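You operate a simulated robot arm through the tools that you are given. There is no shell and no other tool.

Carry out the task below with a simulated robot arm. There is one attempt and no reset: what you move stays moved.

JOB
Reset the counter, then test the grey bobbin from well 4 with weight 3.
Fine: the winder's tray; crank till the flag stands, then open the lever; leave bobbin and weight where they are. Set down upright: small bobbin.
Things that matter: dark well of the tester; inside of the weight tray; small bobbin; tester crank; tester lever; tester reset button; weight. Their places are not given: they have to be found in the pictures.

It is judged by the outcome, as a careful person would: the job done as asked, and still so three seconds after it is handed in. It fails if anything else is knocked over, pushed out of place, dropped, spilled or broken.

ROBOT AND FRAMES
A 7-joint arm with a two-finger parallel gripper, fixed in place. Base frame: the origin is on the floor under the middle of its stand, x ahead of it, y to its left, z up; the work surface is at about z = 820. Lengths are in mm, angles in rad, forces in N, time in s.
With the tool pointing down near the work surface it reaches from about 240 to 680 mm from the base axis. Its first joint turns from -1.152 to 1.152 rad. Payload 2.4 kg.
Tool frame: the origin (TCP) lies between the finger pads and is the grasp point; the fingertips stand 30 mm ahead of it; z points along the fingers, y is the line along which they close. Largest opening 94 mm; finger width 28, thickness 10; the body of the gripper, 50 by 96 mm, starts 55 mm behind the TCP.
Orientation is that of the tool frame in the base frame, as a unit quaternion [w, x, y, z]. With the fingers straight down and closing along the base's y, the tool's x points along the base's -x, its y along +y and its z along -z.

CONTROLS
- The arm moves only by the tool apply_moves. Its argument "rows" is a list that holds one entry, the list of rows, each a list of 7 numbers: the shift along the base's x, y, z in mm, then the turn, a rotation vector about the base's x, y, z in rad, then the opening in per cent of the stroke, from 0 (shut) to 100 (fully open). In form: [[[dx, dy, dz, rx, ry, rz, hand], ...]]. A call has 1 to 20 rows; each row is the pose to reach, as a shift and turn from the pose commanded when the call began. Rows are played at 5 a second. More than 50 mm and 0.15 rad between two rows, or a gripper value outside its range, and nothing of the call is played. A pose out of reach is approached as far as the arm can. The call stops where the force on the tool passes 70 N (or 10 N more than at its start, if that is more) or the arm is blocked; 0.2 s more then pass. Each finger travels about 153 mm/s and halts on what it meets, pressing with about 34 N; the grip force reading is that of the motor and also rises with nothing between the fingers. The clock runs only during rows and for 0.2 s after the last one: add rows that repeat a pose to give the fingers time. It gives the time, the measured TCP pose, the force on the tool (base axes), the opening and the grip force at its end, in the units of the frame above (readings bear some noise), with the torque about the TCP (base axes, N m) and any sound that the robot's microphone picked up, and new pictures: "views" is both (left out), scene, wrist or none.
- Cameras (640 x 400 px; columns grow to the right, rows downward): "scene" is fixed at [43.6, 487.7, 1429.8]; the picture's right is [-0.63, -0.78, 0.00], its down [-0.55, 0.44, -0.71] and it looks along [0.55, -0.44, -0.71] (base axes); focal length 371 px, centre (320, 200). "wrist" rides on the gripper at [76, 14, -103] in the tool frame; the picture's right is [-0.18, 0.98, 0.00], its down [-0.75, -0.14, -0.64] and it looks along [-0.63, -0.12, 0.77] (tool axes); focal length 243 px, centre (320, 200).
- probe_pixels(camera, pixels): for up to 12 pixels [column, row] of the newest picture of that camera ("zoom" is the newest enlarged one), the place [x, y, z] in the base frame of the surface seen there, good to about 2 mm. It takes no simulated time.
- zoom(camera, box): a new picture of the part [left, top, right, bottom] of that camera's present view, enlarged. It takes no simulated time.
- sign_off(): hands the job in; it is judged then, once.

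Unless the task says otherwise, let go and move clear before handing in.

The tools are called after "Emit:" by a JSON object that holds its "fn" and its "kwargs". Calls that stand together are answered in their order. apply_moves: Moves the arm, as the interface text tells. Its arguments: {"type":"object","properties":{"rows":{"type":"array"},"views":{"type":"string","enum":["both","scene","wrist","none"]}},"required":["rows"]} The other tools are called the same way: probe_pixels (camera, pixels) gives the place of the surface under pixels of a picture; zoom (camera, box) takes an enlarged picture of a part of a camera's view; sign_off () hands the job in.

At the start:

```text
time: 0.0
tool_pos: [366.2, -59.3, 1074.8]
tool_rot: [0.001, -0.001, 1.0, 0.0]
contact_force: [-0.4, 0.6, -0.4]
wrist_torque: [0.01, -0.01, -0.02]
gripper_width: 94.1
grasp_force: 0.0
```

scene: 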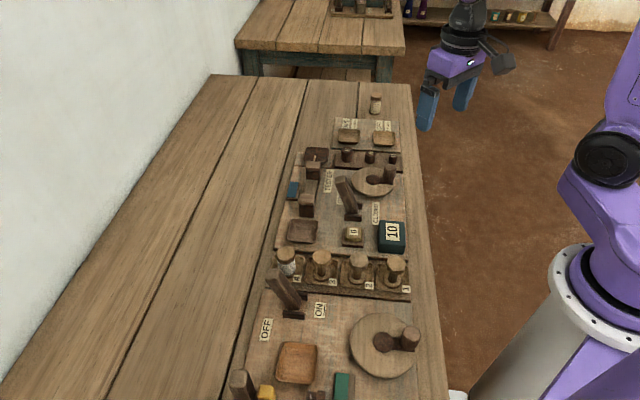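
wrist: 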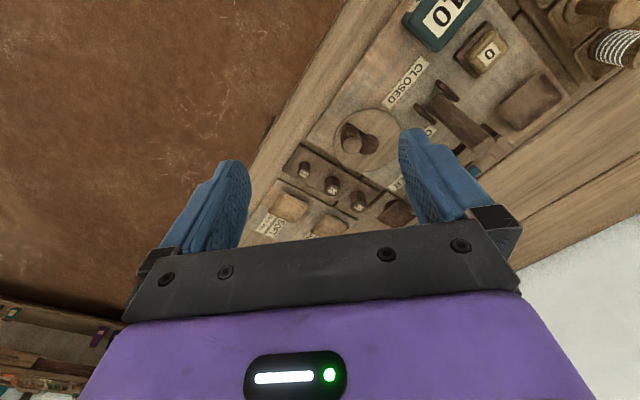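

The scene shows a tester (around px 340,200), a bobbin rack with wells 1-4 (px 340,270), a winder (px 330,350) and trays. I'll zoom in for detail before moving.

Emit:
{"fn": "zoom", "kwargs": {"camera": "scene", "box": [270, 80, 430, 180]}}

Emit:
{"fn": "zoom", "kwargs": {"camera": "scene", "box": [260, 160, 430, 266]}}

Emit:
{"fn": "zoom", "kwargs": {"camera": "scene", "box": [220, 230, 450, 400]}}

```text
4.00 times, centred on (350, 130) of scene
```

zoom: 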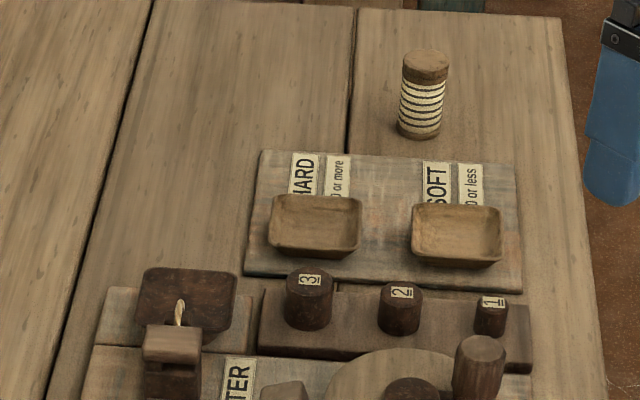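

```text
3.76 times, centred on (345, 213) of scene
```

zoom: 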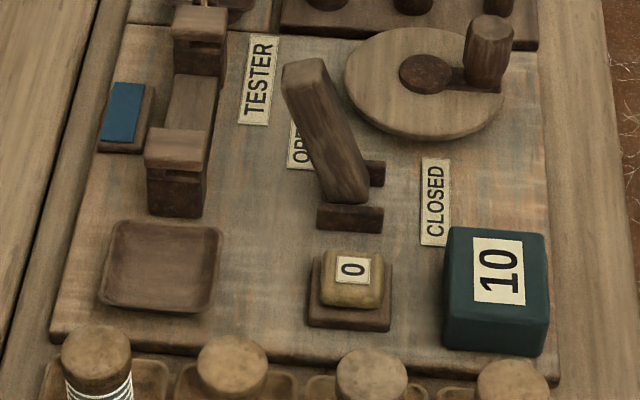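

```text
2.35 times, centred on (335, 315) of scene
```

zoom: 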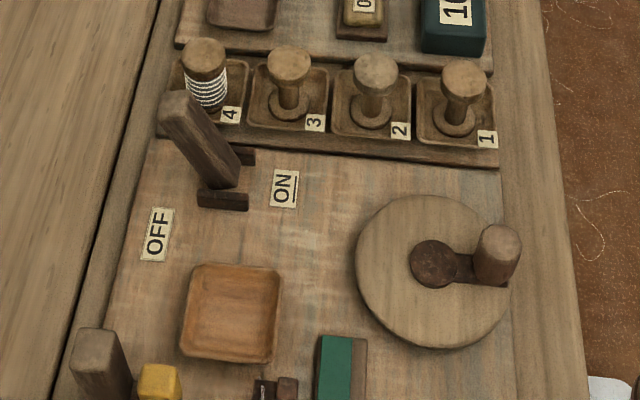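

The tester has a lever (OPEN/CLOSED), crank, yellow "0" button, green "10" block, blue piece, two dark trays. I'll probe the main points to map them.

Emit:
{"fn": "probe_pixels", "kwargs": {"camera": "scene", "pixels": [[302, 231], [316, 155], [313, 163], [306, 200], [352, 232], [391, 228], [293, 190], [345, 183], [389, 173], [374, 180], [287, 254], [297, 360]]}}

Emit:
{"fn": "probe_pixels", "kwargs": {"camera": "scene", "pixels": [[347, 150], [370, 154], [392, 157], [348, 137], [384, 140], [376, 97], [353, 212], [300, 280], [322, 256], [359, 257], [395, 261], [410, 337]]}}

Emit:
{"fn": "zoom", "kwargs": {"camera": "scene", "box": [276, 140, 356, 190]}}

Emit:
{"fn": "zoom", "kwargs": {"camera": "wrist", "box": [240, 0, 640, 250]}}

```text
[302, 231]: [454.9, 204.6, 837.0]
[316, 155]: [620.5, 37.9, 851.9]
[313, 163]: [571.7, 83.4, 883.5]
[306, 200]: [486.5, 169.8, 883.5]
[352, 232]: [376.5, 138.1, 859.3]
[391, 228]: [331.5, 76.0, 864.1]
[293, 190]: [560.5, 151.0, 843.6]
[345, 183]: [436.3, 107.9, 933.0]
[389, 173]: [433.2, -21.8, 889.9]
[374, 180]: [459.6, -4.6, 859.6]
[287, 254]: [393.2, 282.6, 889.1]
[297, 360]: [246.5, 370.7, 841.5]
```

```text
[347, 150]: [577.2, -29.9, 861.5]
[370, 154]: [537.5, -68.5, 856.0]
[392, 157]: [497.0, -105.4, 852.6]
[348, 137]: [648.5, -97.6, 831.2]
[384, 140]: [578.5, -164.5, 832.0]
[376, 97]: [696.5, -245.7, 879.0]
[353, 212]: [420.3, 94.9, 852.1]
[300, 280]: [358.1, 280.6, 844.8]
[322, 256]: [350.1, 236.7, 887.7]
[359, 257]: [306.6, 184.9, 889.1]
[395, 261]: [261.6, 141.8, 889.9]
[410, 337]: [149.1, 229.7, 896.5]
```

```text
8.00 times, centred on (316, 165) of scene
```

zoom: 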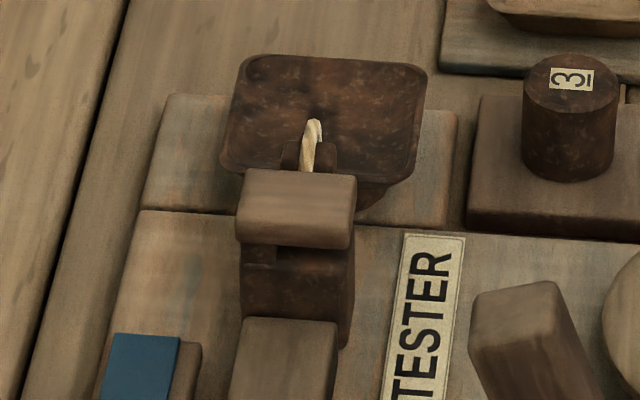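

```text
1.60 times, centred on (440, 125) of wrist
```

zoom: 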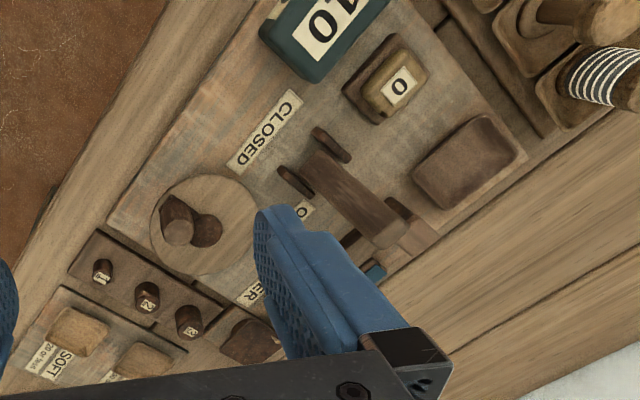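

The reset button (yellow "0") is near (376,138,859), the dark well near (455,205,837), the weight tray near (620,38,852), and grey bobbin 4 near (393,283,889). I'll shift the arm at height to get a better wrist view of the tester.

Emit:
{"fn": "apply_moves", "kwargs": {"rows": [[[-20, 42, 0, 0, 0, 0, 100], [-40, 85, 0, 0, 0, 0, 100], [-60, 128, 0, 0, 0, 0, 100], [-80, 170, 0, 0, 0, 0, 100], [-80, 170, 0, 0, 0, 0, 100]]]}}

```text
time: 1.2
tool_pos: [287.6, 108.0, 1074.6]
tool_rot: [0.0, 0.0, 1.0, 0.0]
contact_force: [-0.3, 0.5, 0.1]
wrist_torque: [0.01, 0.0, -0.01]
gripper_width: 93.8
grasp_force: 0.1
```

scene: 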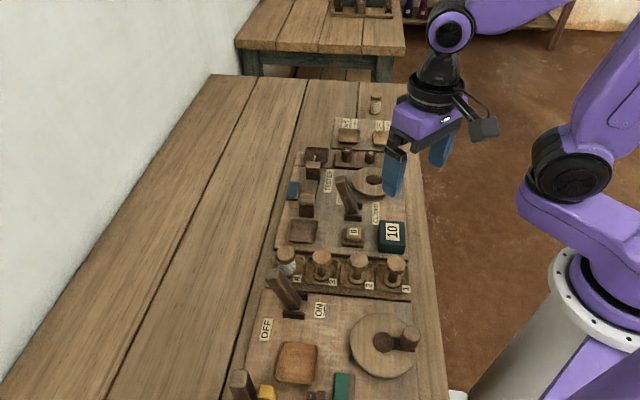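
wrist: 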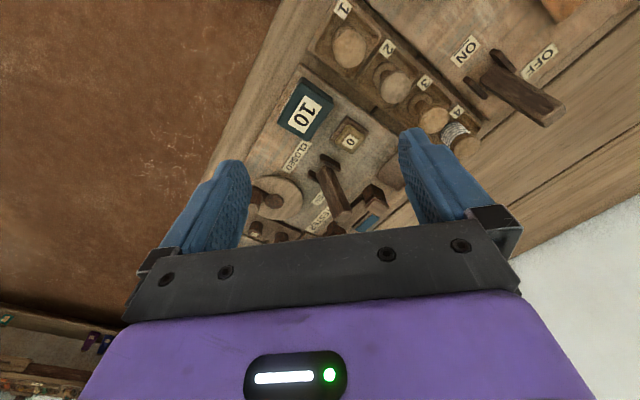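

The wrist view now shows the tester between the fingers (px 250-440, 80-240). Zooming in for lever, counter and well details.

Emit:
{"fn": "zoom", "kwargs": {"camera": "wrist", "box": [230, 60, 430, 185]}}

Emit:
{"fn": "zoom", "kwargs": {"camera": "wrist", "box": [240, 140, 420, 252]}}

Emit:
{"fn": "zoom", "kwargs": {"camera": "wrist", "box": [310, 0, 510, 125]}}

Emit:
{"fn": "zoom", "kwargs": {"camera": "scene", "box": [310, 160, 420, 229]}}

Emit:
{"fn": "zoom", "kwargs": {"camera": "scene", "box": [220, 320, 360, 400]}}

```text
3.20 times, centred on (330, 122) of wrist
```

zoom: 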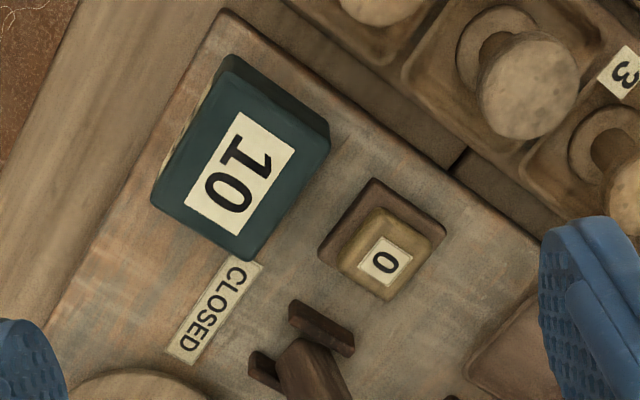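

```text
3.56 times, centred on (330, 196) of wrist
```

zoom: 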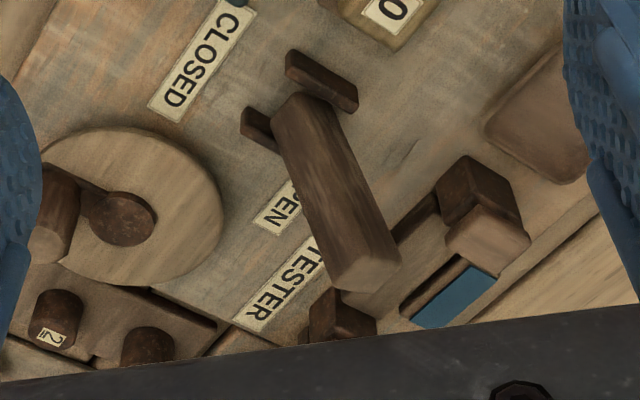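

```text
3.20 times, centred on (410, 62) of wrist
```

zoom: 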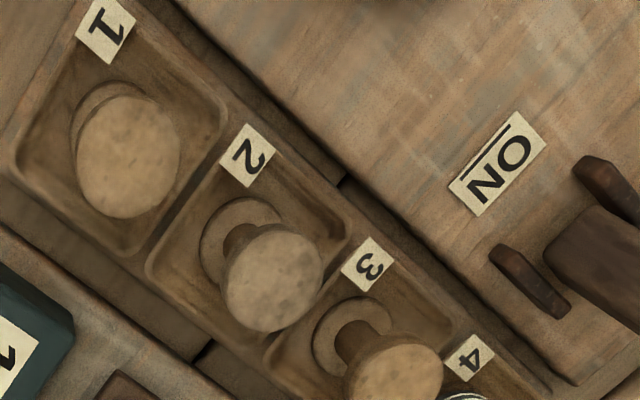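

```text
5.80 times, centred on (365, 194) of scene
```

zoom: 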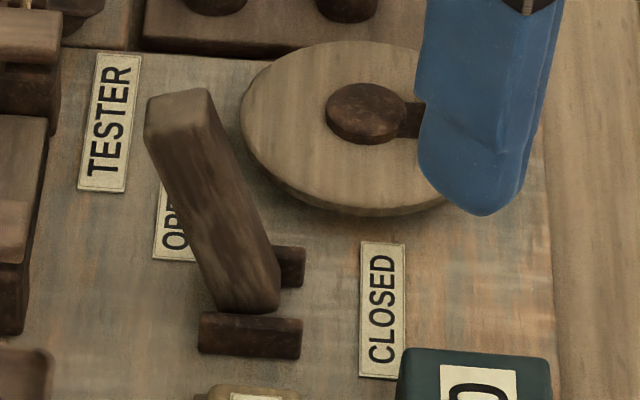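

```text
4.57 times, centred on (290, 360) of scene
```

zoom: 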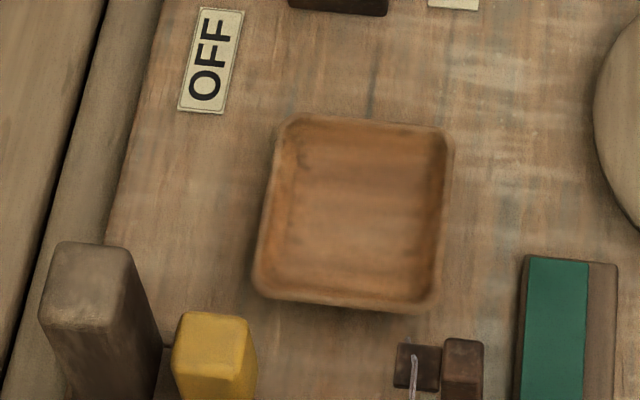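

The lever currently leans over the OPEN label and the green block reads 10 (the counter), yellow "0" is the reset. I'll probe the lever, button, crank and plate edges for exact geometry.

Emit:
{"fn": "probe_pixels", "kwargs": {"camera": "scene", "pixels": [[338, 178], [344, 178], [339, 199], [376, 213], [353, 217], [360, 205], [357, 211], [350, 232], [354, 229], [343, 238], [360, 240], [405, 172]]}}

Emit:
{"fn": "probe_pixels", "kwargs": {"camera": "wrist", "pixels": [[349, 143], [306, 107], [345, 134], [357, 144], [269, 205], [245, 207], [339, 215], [320, 177], [315, 170], [327, 163], [327, 231], [371, 219]]}}

Emit:
{"fn": "zoom", "kwargs": {"camera": "scene", "box": [270, 210, 350, 260]}}

```text
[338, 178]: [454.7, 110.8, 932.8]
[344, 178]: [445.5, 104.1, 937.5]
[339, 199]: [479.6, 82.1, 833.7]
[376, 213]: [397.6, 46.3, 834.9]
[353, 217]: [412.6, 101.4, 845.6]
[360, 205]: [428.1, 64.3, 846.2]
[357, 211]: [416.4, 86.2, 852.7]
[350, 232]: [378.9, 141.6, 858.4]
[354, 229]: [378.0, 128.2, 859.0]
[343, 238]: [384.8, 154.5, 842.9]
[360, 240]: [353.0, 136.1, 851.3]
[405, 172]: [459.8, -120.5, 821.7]
```

```text
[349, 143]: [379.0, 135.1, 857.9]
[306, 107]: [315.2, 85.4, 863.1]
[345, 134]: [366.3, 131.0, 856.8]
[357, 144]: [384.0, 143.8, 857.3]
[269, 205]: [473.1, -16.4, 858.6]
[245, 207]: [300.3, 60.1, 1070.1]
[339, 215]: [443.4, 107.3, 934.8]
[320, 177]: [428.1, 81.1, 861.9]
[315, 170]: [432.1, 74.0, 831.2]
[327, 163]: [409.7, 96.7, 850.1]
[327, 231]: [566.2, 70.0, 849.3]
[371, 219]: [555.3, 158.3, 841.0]
```

```text
8.00 times, centred on (310, 235) of scene
```

zoom: 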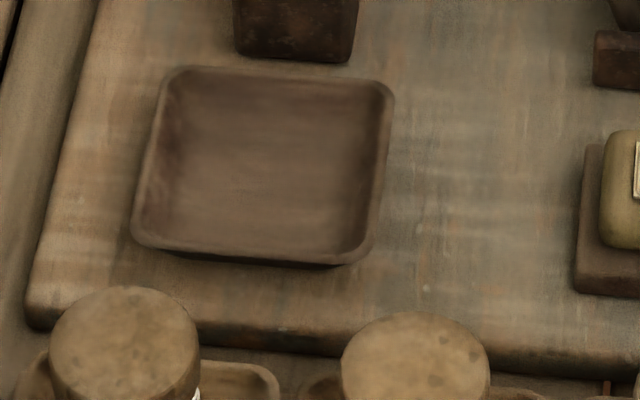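

The reset button's top is at about (377,136,859), and the lever hinge is near (420,83,850) with its tip near (447,108,936), leaning toward OPEN. I'll shut the fingers and hover above the reset button.

Emit:
{"fn": "apply_moves", "kwargs": {"rows": [[[45, 14, 0, 0, 0, 0, 0], [89.4, 28, 0, 0, 0, 0, 0], [89.4, 28, -50, 0, 0, 0, 0], [89.4, 28, -100, 0, 0, 0, 0], [89.4, 28, -150, 0, 0, 0, 0], [89.4, 28, -165, 0, 0, 0, 0], [89.4, 28, -165, 0, 0, 0, 0]]]}}

Emit:
{"fn": "zoom", "kwargs": {"camera": "scene", "box": [310, 160, 420, 260]}}

```text
time: 2.8
tool_pos: [376.0, 138.9, 909.3]
tool_rot: [0.0, 0.0, 1.0, 0.0]
contact_force: [0.3, 0.1, -0.3]
wrist_torque: [-0.02, 0.0, -0.05]
gripper_width: 0.0
grasp_force: 33.2
```

scene: 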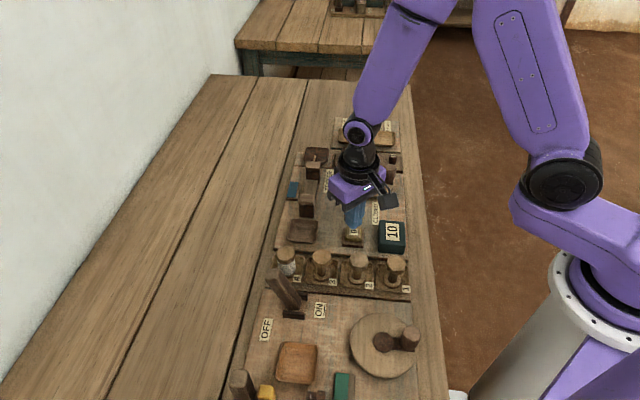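
wrist: 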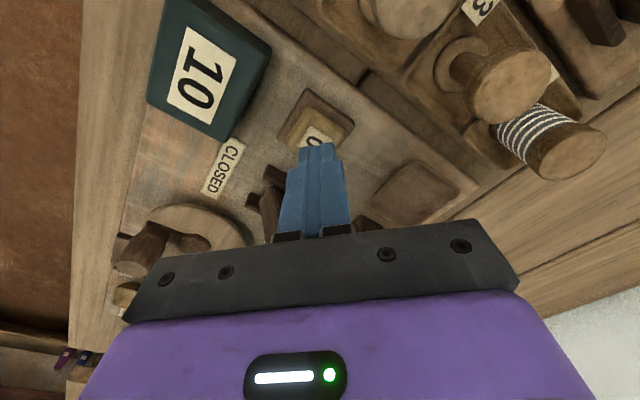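

```text
4.00 times, centred on (365, 210) of scene
```

zoom: 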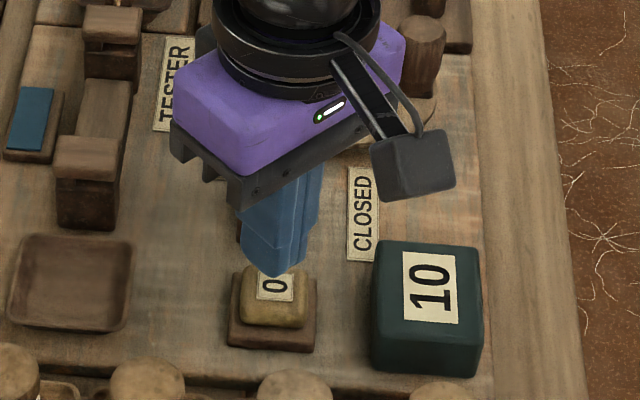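

The shut fingertips hover at about (376,139,879) over the yellow button (wrist px ~316,125). I'll check the button's extents once more before pressing.

Emit:
{"fn": "probe_pixels", "kwargs": {"camera": "wrist", "pixels": [[307, 103], [295, 126], [345, 122], [325, 110], [312, 131], [300, 112]]}}

Emit:
{"fn": "zoom", "kwargs": {"camera": "wrist", "box": [240, 70, 400, 170]}}

```text
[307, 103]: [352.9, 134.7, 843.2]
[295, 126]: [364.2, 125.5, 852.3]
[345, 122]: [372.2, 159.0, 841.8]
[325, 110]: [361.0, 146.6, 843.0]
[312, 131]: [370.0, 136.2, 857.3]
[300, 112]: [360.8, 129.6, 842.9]
```

```text
4.00 times, centred on (320, 120) of wrist
```

zoom: 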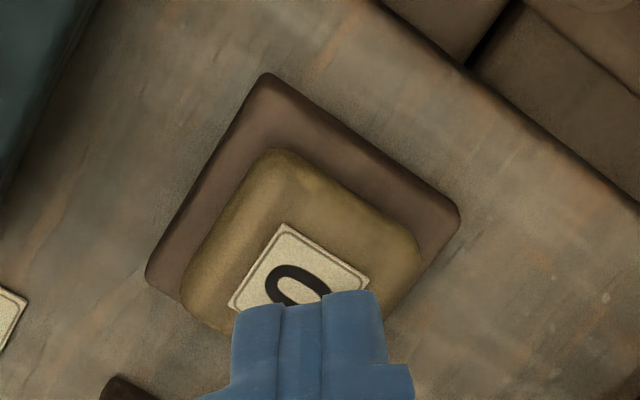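

The button's label is directly below the fingertips with its top at z≈858. I'll press down in small steps and then lift.

Emit:
{"fn": "apply_moves", "kwargs": {"rows": [[[-1, -1, -12, 0, 0, 0, 0], [-1, -1, -18, 0, 0, 0, 0], [-1, -1, -21, 0, 0, 0, 0], [-1, -1, -23, 0, 0, 0, 0], [-1, -1, -25, 0, 0, 0, 0], [-1, -1, -27, 0, 0, 0, 0]]]}}

Emit:
{"fn": "zoom", "kwargs": {"camera": "scene", "box": [310, 180, 420, 260]}}

```text
time: 4.2
tool_pos: [375.9, 137.2, 882.7]
tool_rot: [0.0, -0.001, 1.0, 0.0]
contact_force: [0.0, -1.0, 2.6]
wrist_torque: [-0.07, 0.02, 0.02]
gripper_width: 0.0
grasp_force: 33.0
```

scene: 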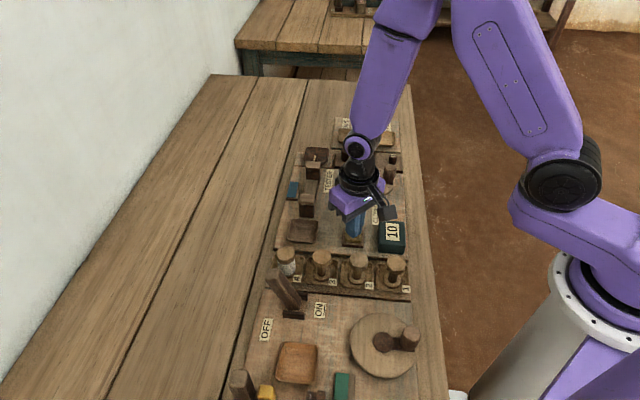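
wrist: 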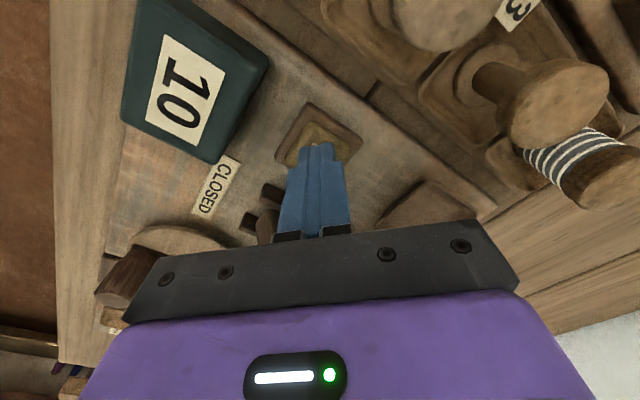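

```text
5.00 times, centred on (365, 220) of scene
```

zoom: 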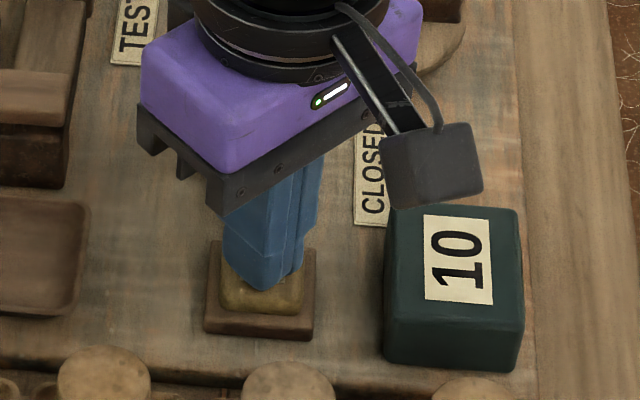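

The button gives with about 2.6 N and the counter still reads 10 (wrist px 185,88), so it isn't pressed far enough. I'll press deeper in small steps.

Emit:
{"fn": "apply_moves", "kwargs": {"rows": [[[0, 0, -2, 0, 0, 0, 0], [0, 0, -4, 0, 0, 0, 0], [0, 0, -6, 0, 0, 0, 0], [0, 0, -8, 0, 0, 0, 0]]]}}

Emit:
{"fn": "zoom", "kwargs": {"camera": "scene", "box": [310, 180, 420, 260]}}

```text
time: 5.2
tool_pos: [375.7, 137.4, 874.2]
tool_rot: [0.0, 0.0, 1.0, 0.0]
contact_force: [-7.3, -2.3, 41.8]
wrist_torque: [-0.06, 0.27, 0.1]
gripper_width: 0.0
grasp_force: 33.3
heard: click
```

scene: 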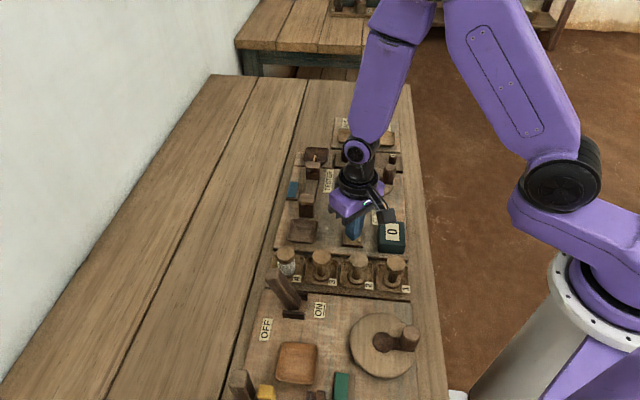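
wrist: 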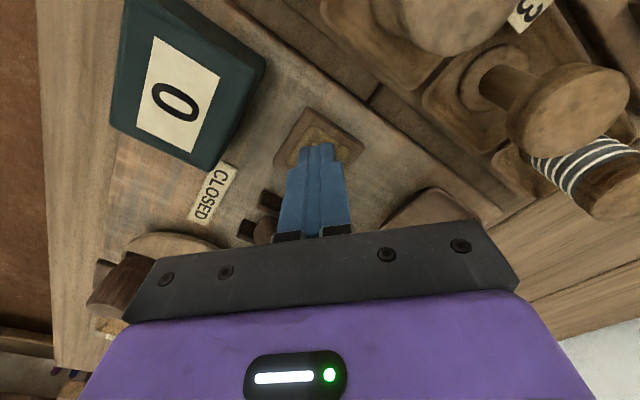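

```text
5.00 times, centred on (365, 220) of scene
```

zoom: 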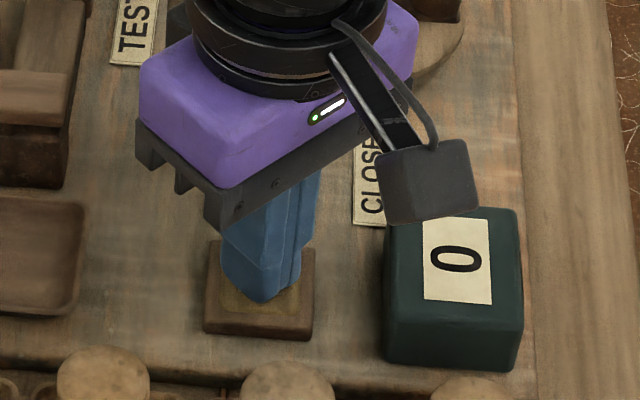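

The counter now reads 0 and a click was heard, so the reset worked. I'll lift straight up, then move and rotate 45° to view bobbin 4 and the winder lever beside it.

Emit:
{"fn": "apply_moves", "kwargs": {"rows": [[[0, 0, 20, 0, 0, 0, 0], [0, 0, 60, 0, 0, 0, 0], [0, 0, 105, 0, 0, 0, 0], [0, 0, 150, 0, 0, 0, 20], [-10, 20, 170, 0, 0, 0.15, 60], [-20, 40, 180, 0, 0, 0.3, 100], [-30, 60, 180, 0, 0, 0.45, 100], [-40, 75, 180, 0, 0, 0.6, 100], [-50, 90, 180, 0, 0, 0.72, 100], [-60, 100, 180, 0, 0, 0.785, 100], [-60, 100, 180, 0, 0, 0.785, 100]]]}}

Emit:
{"fn": "probe_pixels", "kwargs": {"camera": "scene", "pixels": [[277, 274], [282, 285], [290, 300], [287, 254], [280, 254], [293, 256], [287, 268], [286, 248], [299, 284], [277, 250], [308, 254], [322, 250]]}}

```text
time: 7.6
tool_pos: [315.0, 236.9, 1053.5]
tool_rot: [0.001, -0.384, 0.923, 0.0]
contact_force: [0.0, -0.6, 0.7]
wrist_torque: [0.01, 0.01, 0.0]
gripper_width: 93.8
grasp_force: 0.1
```

scene: 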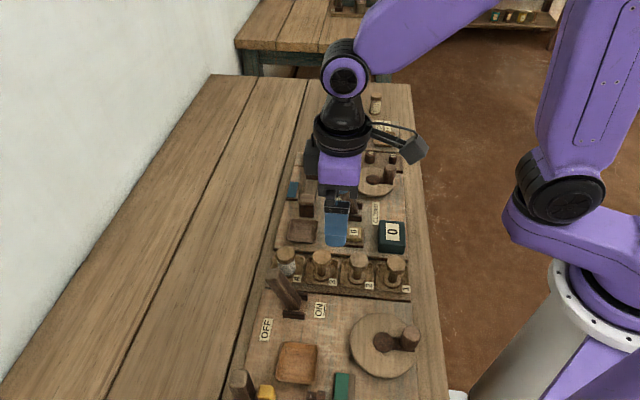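
wrist: 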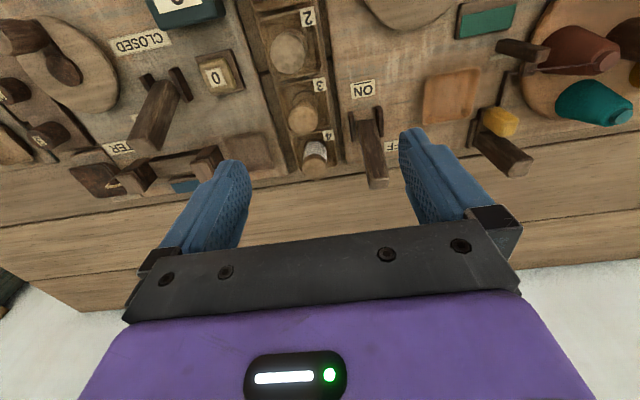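

```text
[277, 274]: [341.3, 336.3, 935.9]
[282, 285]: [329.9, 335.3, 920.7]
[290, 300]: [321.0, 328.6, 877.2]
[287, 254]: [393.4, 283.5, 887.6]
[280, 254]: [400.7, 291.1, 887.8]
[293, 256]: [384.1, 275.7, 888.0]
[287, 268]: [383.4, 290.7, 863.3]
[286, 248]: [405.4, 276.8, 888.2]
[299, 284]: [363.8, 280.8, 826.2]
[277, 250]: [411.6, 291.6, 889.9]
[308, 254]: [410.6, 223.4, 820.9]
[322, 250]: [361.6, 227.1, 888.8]
```

Bobbin 4 (wrist px 314,155; scene px 287,254) stands about 75 mm from the winder lever's tip at (341,336,936). I'll zoom in on both views to measure the bobbin and its neighbours.

Emit:
{"fn": "zoom", "kwargs": {"camera": "wrist", "box": [220, 70, 420, 195]}}

Emit:
{"fn": "zoom", "kwargs": {"camera": "scene", "box": [260, 230, 340, 280]}}

```text
3.20 times, centred on (320, 132) of wrist
```

zoom: 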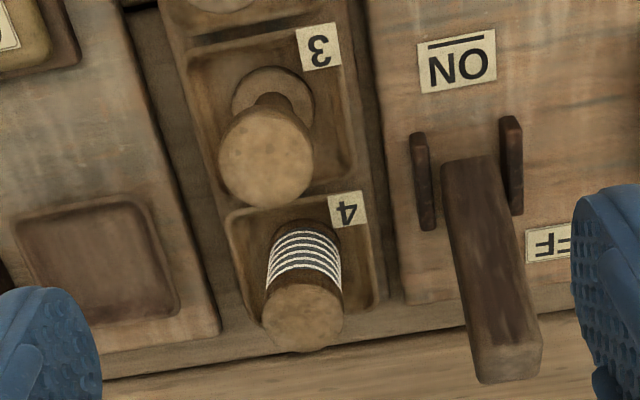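

```text
8.00 times, centred on (300, 255) of scene
```

zoom: 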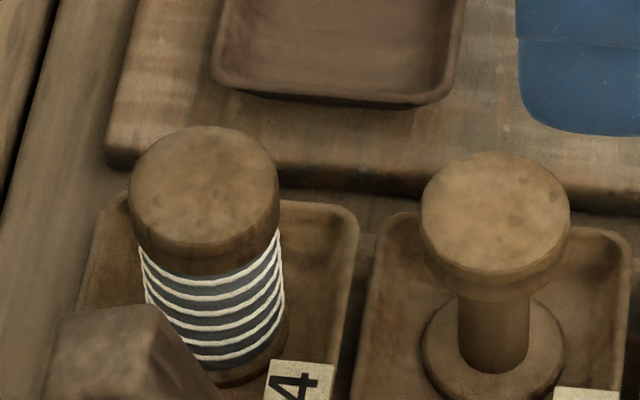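

Bobbin 4 carries dark grey thread with white stripes and a thick top flange (zoom px 204,188). I'll probe the zoom to get its centre and diameter, and its neighbour bobbin 3.

Emit:
{"fn": "probe_pixels", "kwargs": {"camera": "zoom", "pixels": [[204, 186], [134, 190], [275, 190], [204, 130], [204, 242], [212, 300], [212, 370], [330, 300], [343, 225], [495, 212], [430, 215], [565, 215]]}}

Emit:
{"fn": "probe_pixels", "kwargs": {"camera": "wrist", "pixels": [[314, 170], [302, 167], [326, 170], [314, 161], [314, 178], [340, 152], [300, 158], [338, 165], [370, 185], [387, 184], [300, 138], [265, 145]]}}

```text
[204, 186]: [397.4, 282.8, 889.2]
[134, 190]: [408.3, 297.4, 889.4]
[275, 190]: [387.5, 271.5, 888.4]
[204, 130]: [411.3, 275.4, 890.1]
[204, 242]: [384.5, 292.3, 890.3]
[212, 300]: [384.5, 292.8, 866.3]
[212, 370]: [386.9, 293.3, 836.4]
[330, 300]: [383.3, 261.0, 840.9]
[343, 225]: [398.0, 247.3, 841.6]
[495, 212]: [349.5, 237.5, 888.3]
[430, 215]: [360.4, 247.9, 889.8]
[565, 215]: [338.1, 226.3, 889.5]
```

```text
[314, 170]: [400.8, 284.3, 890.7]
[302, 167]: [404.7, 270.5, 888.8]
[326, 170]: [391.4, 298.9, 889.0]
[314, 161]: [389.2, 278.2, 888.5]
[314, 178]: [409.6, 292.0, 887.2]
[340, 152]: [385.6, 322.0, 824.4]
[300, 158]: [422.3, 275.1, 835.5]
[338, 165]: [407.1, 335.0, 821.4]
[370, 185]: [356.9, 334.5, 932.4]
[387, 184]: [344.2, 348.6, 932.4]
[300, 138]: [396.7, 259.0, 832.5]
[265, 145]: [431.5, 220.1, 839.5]
```

Bobbin 4's centre is at about (398,284), top z≈889, diameter about 34 mm, and bobbin 3 is 67 mm away along the 45° row. I'll turn the gripper so it closes along the row (clear of the winder lever and, later, the tester post) and hover above it.

Emit:
{"fn": "apply_moves", "kwargs": {"rows": [[[8, 4, 0, 0, 0, -0.143, 100], [16, 8, 0, 0, 0, -0.286, 100], [24, 12, 0, 0, 0, -0.429, 100], [32, 16, 0, 0, 0, -0.572, 100], [40, 20, 0, 0, 0, -0.715, 80], [48, 25, 0, 0, 0, -0.858, 60], [56, 30, 0, 0, 0, -1.0, 53], [64, 36, -10, 0, 0, -1.143, 53], [72, 42, -20, 0, 0, -1.286, 53], [80, 45, -35, 0, 0, -1.429, 53], [83, 47, -53, 0, 0, -1.571, 53], [83, 47, -53, 0, 0, -1.571, 53]]]}}

Emit:
{"fn": "zoom", "kwargs": {"camera": "wrist", "box": [220, 60, 420, 185]}}

```text
time: 10.2
tool_pos: [397.5, 284.4, 1000.7]
tool_rot: [0.0, 0.383, 0.924, -0.001]
contact_force: [0.6, 0.3, 0.3]
wrist_torque: [0.03, 0.0, 0.0]
gripper_width: 49.6
grasp_force: 0.1
```

scene: 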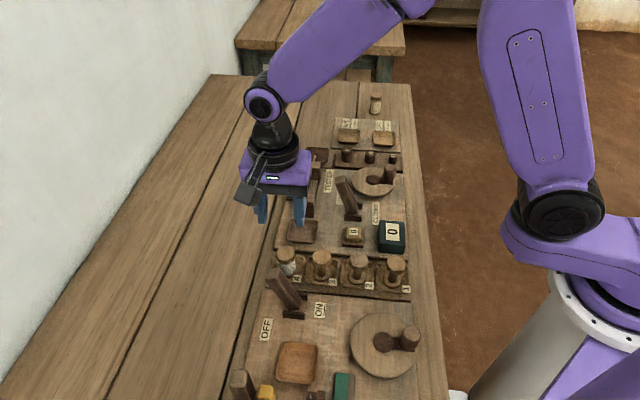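
wrist: 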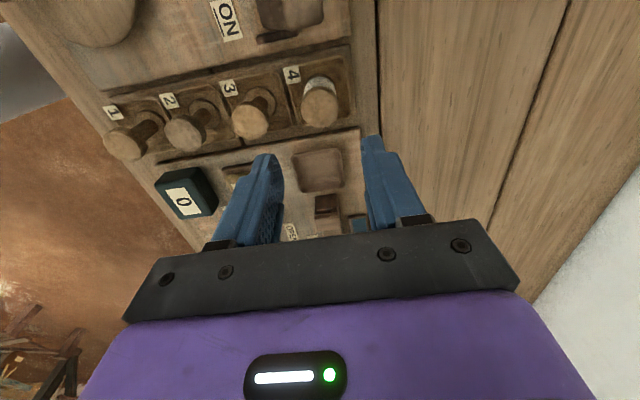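

```text
3.20 times, centred on (320, 122) of wrist
```

zoom: 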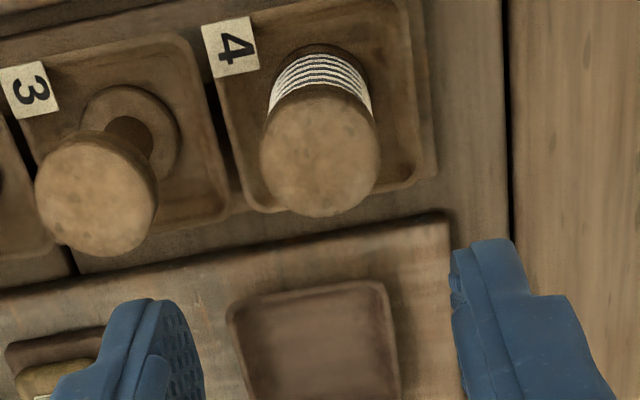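

The gripper hovers above bobbin 4 with its closing line along the row. I'll refine the bobbin centre from this wrist zoom (top face px 260-380, 92-212).

Emit:
{"fn": "probe_pixels", "kwargs": {"camera": "zoom", "pixels": [[320, 152], [266, 152], [374, 152], [320, 103], [320, 208], [150, 30], [222, 120], [240, 310], [378, 288], [390, 370], [310, 340], [300, 60]]}}

Emit:
{"fn": "probe_pixels", "kwargs": {"camera": "wrist", "pixels": [[317, 168], [294, 153], [340, 150], [342, 187], [297, 193], [326, 205], [356, 220], [258, 26]]}}

```text
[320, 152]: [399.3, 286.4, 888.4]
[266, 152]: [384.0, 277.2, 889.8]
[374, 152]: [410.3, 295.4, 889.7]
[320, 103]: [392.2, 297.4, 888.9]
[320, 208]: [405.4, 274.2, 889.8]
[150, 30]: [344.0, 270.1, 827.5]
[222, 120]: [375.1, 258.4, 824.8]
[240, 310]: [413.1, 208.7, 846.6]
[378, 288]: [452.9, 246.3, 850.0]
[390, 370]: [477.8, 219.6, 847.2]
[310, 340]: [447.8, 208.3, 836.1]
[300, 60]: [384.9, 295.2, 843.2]
```

```text
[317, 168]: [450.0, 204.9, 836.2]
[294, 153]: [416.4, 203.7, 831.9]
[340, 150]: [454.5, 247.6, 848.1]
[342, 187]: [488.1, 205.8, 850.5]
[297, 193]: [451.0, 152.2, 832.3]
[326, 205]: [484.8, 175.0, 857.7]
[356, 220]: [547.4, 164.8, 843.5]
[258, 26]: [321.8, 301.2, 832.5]
```

The bobbin centre refines to about (398,285). I'll descend to TCP z≈877 (fingertips at 847, above the well rim), check there, then close.

Emit:
{"fn": "apply_moves", "kwargs": {"rows": [[[0.5, 0.8, -45, 0, 0, 0, 53], [0.5, 0.8, -85, 0, 0, 0, 53], [0.5, 0.8, -105, 0, 0, 0, 53], [0.5, 0.8, -115, 0, 0, 0, 53], [0.5, 0.8, -123.5, 0, 0, 0, 53], [0.5, 0.8, -123.5, 0, 0, 0, 53]]]}}

Emit:
{"fn": "zoom", "kwargs": {"camera": "scene", "box": [220, 200, 340, 275]}}

```text
time: 11.6
tool_pos: [397.7, 285.5, 878.6]
tool_rot: [0.0, 0.383, 0.924, 0.0]
contact_force: [-0.2, 0.3, -0.2]
wrist_torque: [-0.01, -0.03, -0.01]
gripper_width: 49.8
grasp_force: 0.2
```

scene: 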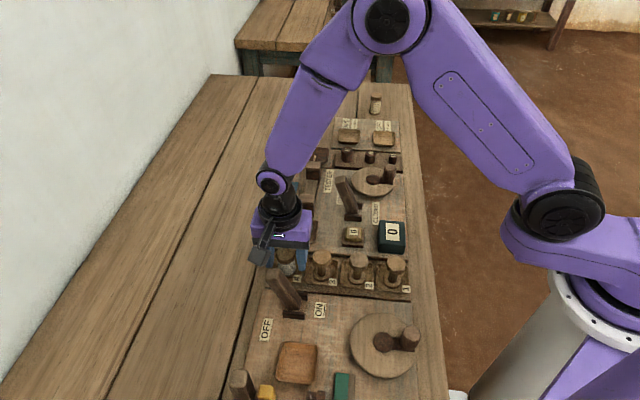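
wrist: 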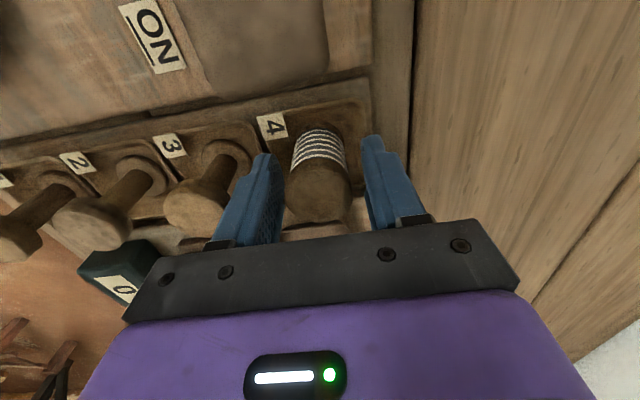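

```text
5.33 times, centred on (280, 238) of scene
```

zoom: 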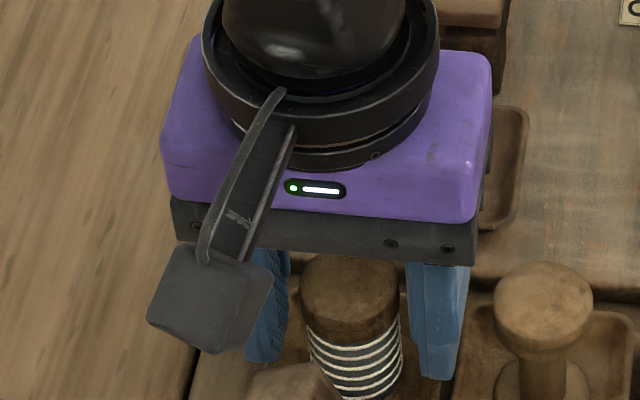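

The fingers straddle the bobbin cleanly, with the camera clear of the winder lever. I'll close the grip.

Emit:
{"fn": "apply_moves", "kwargs": {"rows": [[[0, 0, 0, 0, 0, 0, 40], [0, 0, 0, 0, 0, 0, 25], [0, 0, 0, 0, 0, 0, 15], [0, 0, 0, 0, 0, 0, 15]]], "views": "wrist"}}

```text
time: 12.6
tool_pos: [398.8, 284.8, 877.5]
tool_rot: [0.0, 0.382, 0.924, 0.0]
contact_force: [-0.4, 0.8, -0.8]
wrist_torque: [-0.02, 0.04, 0.01]
gripper_width: 32.7
grasp_force: 33.7
```

wrist: 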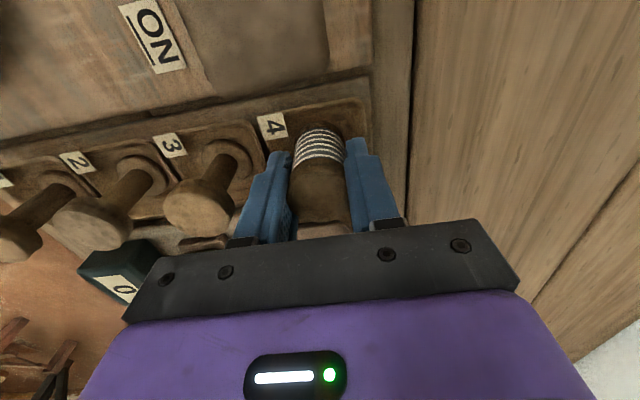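

The bobbin is gripped at 32.7 mm with 34 N. I'll lift straight up 90 mm and carry it above the dark well at about (450,208).

Emit:
{"fn": "apply_moves", "kwargs": {"rows": [[[0, 0, 10, 0, 0, 0, 15], [0, 0, 30, 0, 0, 0, 15], [0, 0, 60, 0, 0, 0, 15], [0, 0, 90, 0, 0, 0, 15], [17, -26, 90, 0, 0, 0, 15], [34, -52, 90, 0, 0, 0, 15], [51, -77, 90, 0, 0, 0, 15], [51, -77, 90, 0, 0, 0, 15]]]}}

Emit:
{"fn": "zoom", "kwargs": {"camera": "wrist", "box": [220, 60, 420, 185]}}

Emit:
{"fn": "zoom", "kwargs": {"camera": "scene", "box": [250, 170, 370, 245]}}

```text
time: 14.4
tool_pos: [451.8, 206.4, 968.1]
tool_rot: [0.001, 0.383, 0.924, 0.0]
contact_force: [0.6, 0.3, 0.5]
wrist_torque: [-0.02, -0.02, 0.01]
gripper_width: 32.4
grasp_force: 34.4
```

scene: 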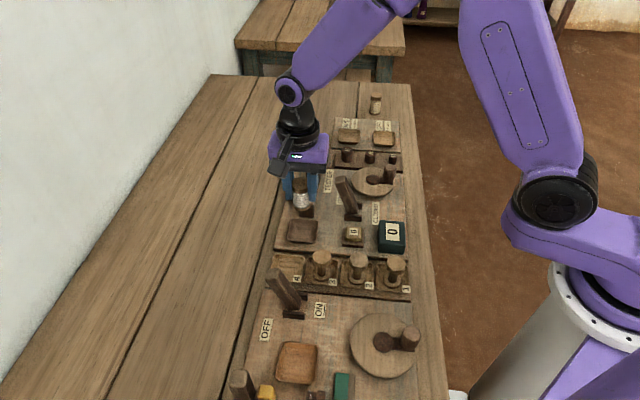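
wrist: 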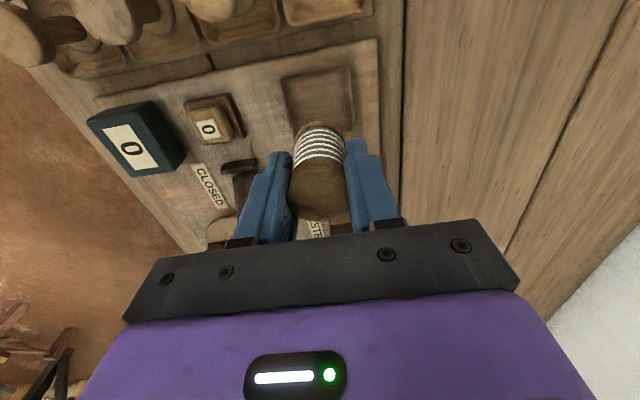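

```text
3.20 times, centred on (320, 122) of wrist
```

zoom: 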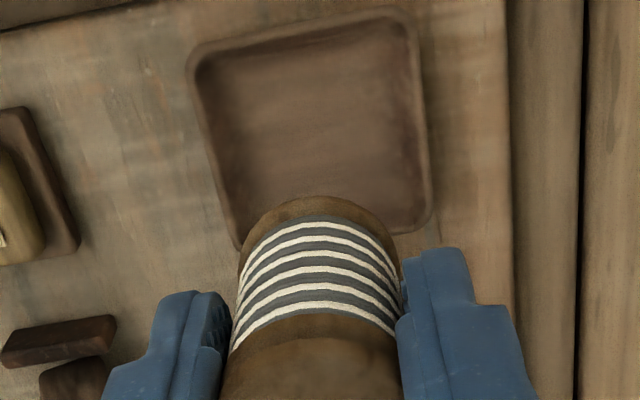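

```text
5.33 times, centred on (310, 208) of scene
```

zoom: 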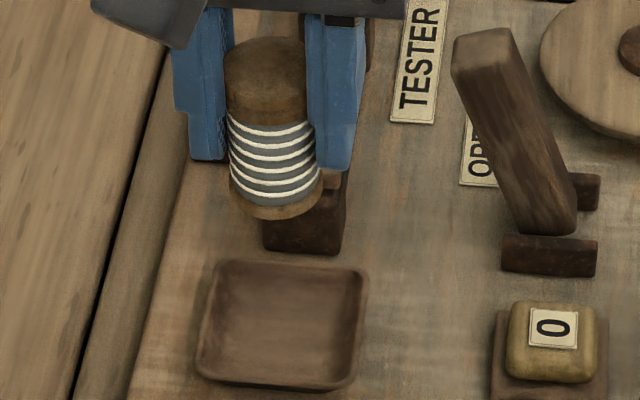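

The bobbin is held upright over the dark well's approach. I'll probe the well's rim and floor from both views to fix its centre before lowering.

Emit:
{"fn": "probe_pixels", "kwargs": {"camera": "zoom", "pixels": [[222, 264], [364, 270], [200, 372], [343, 386], [228, 285], [345, 290], [215, 358], [335, 370], [283, 325]]}}

Emit:
{"fn": "probe_pixels", "kwargs": {"camera": "wrist", "pixels": [[282, 77], [347, 66], [353, 128], [294, 134], [289, 84], [343, 73], [346, 126], [300, 118], [318, 95]]}}

```text
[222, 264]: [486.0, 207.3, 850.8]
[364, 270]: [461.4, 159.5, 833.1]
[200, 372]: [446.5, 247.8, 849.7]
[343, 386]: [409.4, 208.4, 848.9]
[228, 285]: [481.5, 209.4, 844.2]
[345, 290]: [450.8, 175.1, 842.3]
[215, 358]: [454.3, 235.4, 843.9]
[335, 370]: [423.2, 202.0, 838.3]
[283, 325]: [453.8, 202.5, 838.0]
```

```text
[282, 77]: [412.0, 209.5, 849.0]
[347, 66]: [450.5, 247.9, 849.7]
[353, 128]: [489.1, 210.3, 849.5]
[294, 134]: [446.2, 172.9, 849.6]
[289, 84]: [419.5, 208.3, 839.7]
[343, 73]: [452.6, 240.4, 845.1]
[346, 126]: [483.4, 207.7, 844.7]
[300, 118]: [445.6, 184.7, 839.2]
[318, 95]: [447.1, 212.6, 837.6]
```

The dark well's rim centre is (449.5,210) and its floor is at about z=837.5. I'll shift 2 mm and lower to just above the floor.

Emit:
{"fn": "apply_moves", "kwargs": {"rows": [[[0, 2, -30, 0, 0, 0, 15], [0, 2, -60, 0, 0, 0, 15], [0, 2, -75, 0, 0, 0, 15], [0, 2, -81, 0, 0, 0, 15], [0, 2, -81, 0, 0, 0, 15]]]}}

Emit:
{"fn": "zoom", "kwargs": {"camera": "scene", "box": [260, 195, 340, 245]}}

Emit:
{"fn": "zoom", "kwargs": {"camera": "wrist", "box": [240, 80, 400, 180]}}

```text
time: 15.6
tool_pos: [450.3, 210.3, 886.4]
tool_rot: [0.0, 0.384, 0.924, 0.0]
contact_force: [0.1, 0.1, -0.1]
wrist_torque: [-0.03, 0.0, -0.01]
gripper_width: 32.4
grasp_force: 33.9
```

scene: 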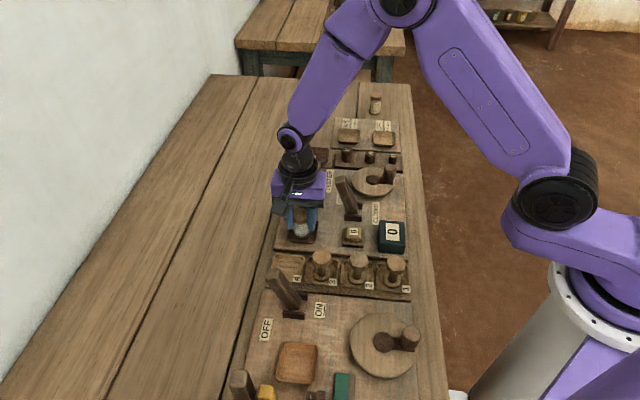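
wrist: 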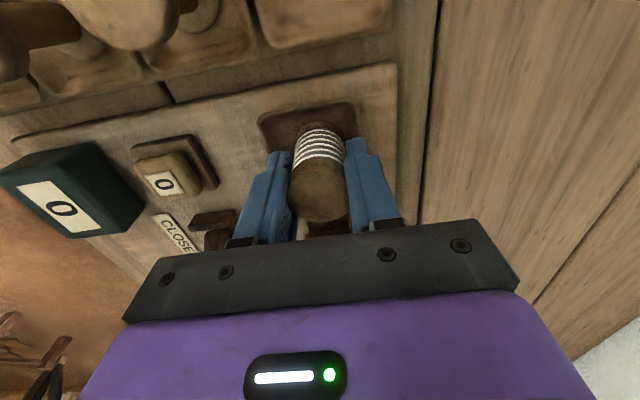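

```text
8.00 times, centred on (300, 220) of scene
```

zoom: 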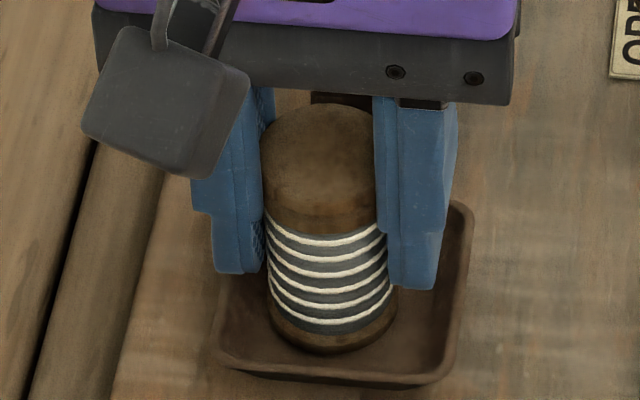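

```text
4.00 times, centred on (320, 130) of wrist
```

zoom: 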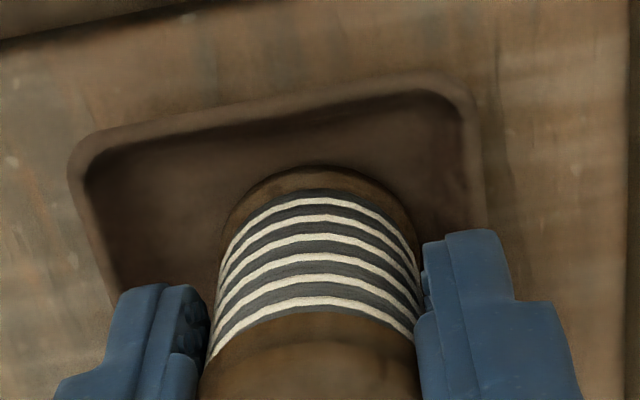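

The bobbin's base (scene zoom px 332,325) lies on the projected well centre (328,330), just above the floor. I'll lower it the last few millimetres gently and read the force.

Emit:
{"fn": "apply_moves", "kwargs": {"rows": [[[0, 0, -1, 0, 0, 0, 15], [0, 0, -2, 0, 0, 0, 15], [0, 0, -3, 0, 0, 0, 15], [0, 0, -3, 0, 0, 0, 15]]], "views": "none"}}

```text
time: 16.6
tool_pos: [449.9, 209.5, 884.7]
tool_rot: [0.0, 0.383, 0.924, 0.0]
contact_force: [1.2, -1.2, 2.8]
wrist_torque: [-0.02, -0.02, 0.01]
gripper_width: 32.1
grasp_force: 34.0
```

A small upward force of 2.8 N suggests first contact; I'll go 1 mm lower to confirm.

Emit:
{"fn": "apply_moves", "kwargs": {"rows": [[[0, 0, -0.5, 0, 0, 0, 15], [0, 0, -1, 0, 0, 0, 15], [0, 0, -1, 0, 0, 0, 15]]]}}

Emit:
{"fn": "zoom", "kwargs": {"camera": "scene", "box": [260, 195, 340, 245]}}

```text
time: 17.4
tool_pos: [451.6, 209.9, 883.0]
tool_rot: [0.001, 0.383, 0.924, 0.002]
contact_force: [-4.8, -2.0, 32.9]
wrist_torque: [-0.01, 0.18, -0.02]
gripper_width: 32.5
grasp_force: 33.8
```

scene: 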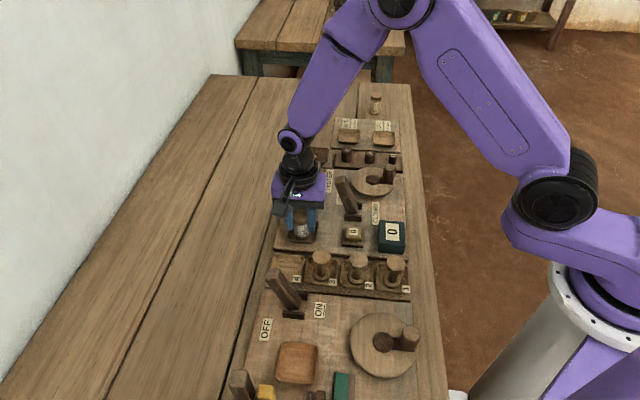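
wrist: 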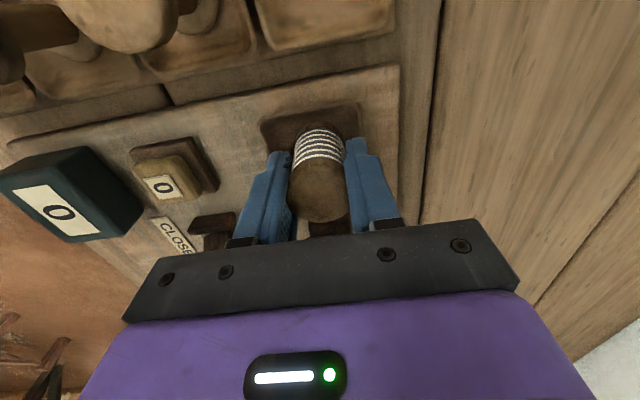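

```text
8.00 times, centred on (300, 220) of scene
```

zoom: 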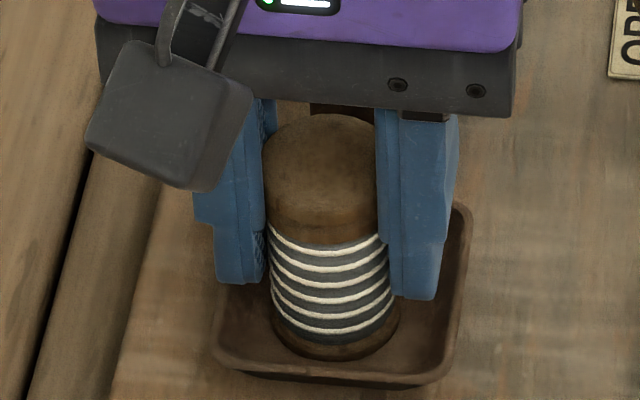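

The bobbin is firmly on the well floor (33 N). I'll relieve 1 mm, open the fingers, and lift clear.

Emit:
{"fn": "apply_moves", "kwargs": {"rows": [[[0, 0, 1, 0, 0, 0, 15], [0, 0, 1, 0, 0, 0, 35], [0, 0, 1, 0, 0, 0, 45], [0, 0, 1, 0, 0, 0, 53], [0, 0, 1, 0, 0, 0, 53], [0, 0, 20, 0, 0, 0, 53], [0, 0, 50, 0, 0, 0, 53], [0, 0, 90, 0, 0, 0, 53], [0, 0, 120, 0, 0, 0, 53], [0, 0, 120, 0, 0, 0, 53]]]}}

Emit:
{"fn": "zoom", "kwargs": {"camera": "scene", "box": [260, 185, 360, 247]}}

Emit:
{"fn": "zoom", "kwargs": {"camera": "wrist", "box": [220, 40, 420, 165]}}

```text
time: 19.6
tool_pos: [451.5, 210.1, 1004.8]
tool_rot: [0.0, 0.383, 0.924, -0.001]
contact_force: [-0.4, 0.3, 0.1]
wrist_torque: [0.01, 0.04, 0.01]
gripper_width: 49.9
grasp_force: 0.0
```

scene: 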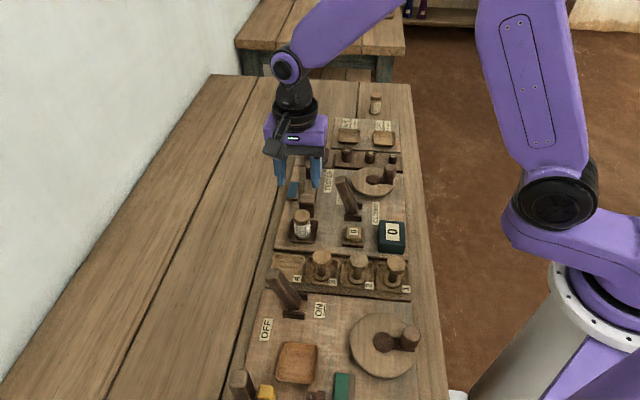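
wrist: 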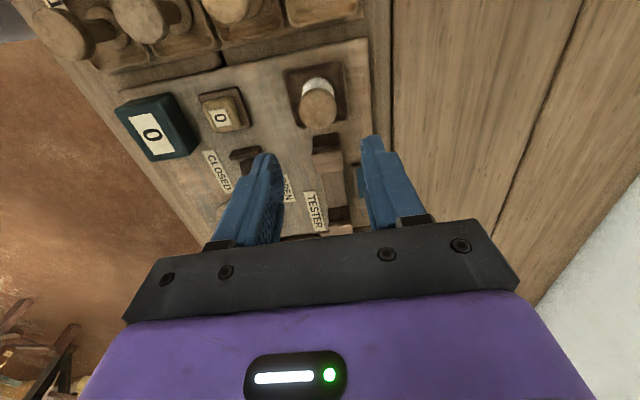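

```text
6.40 times, centred on (310, 216) of scene
```

zoom: 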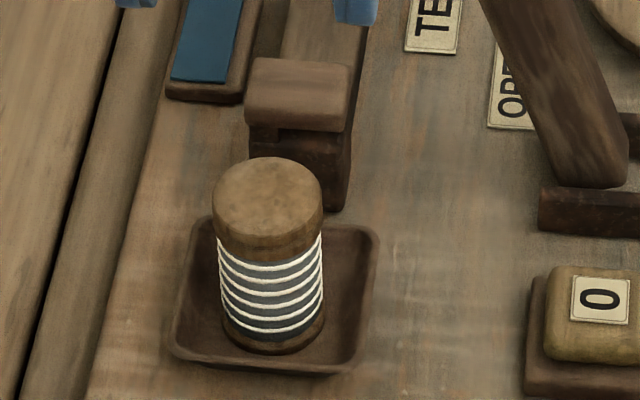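

```text
3.20 times, centred on (320, 102) of wrist
```

zoom: 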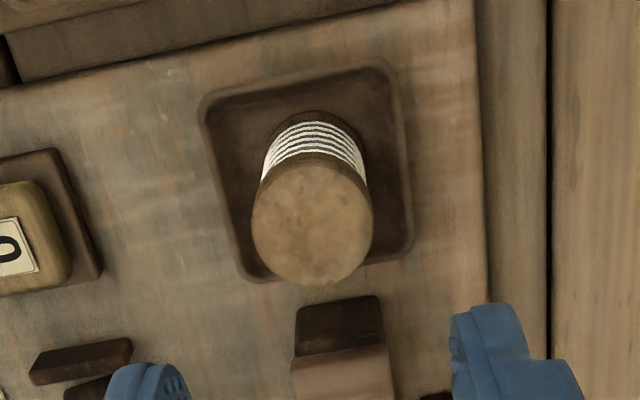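

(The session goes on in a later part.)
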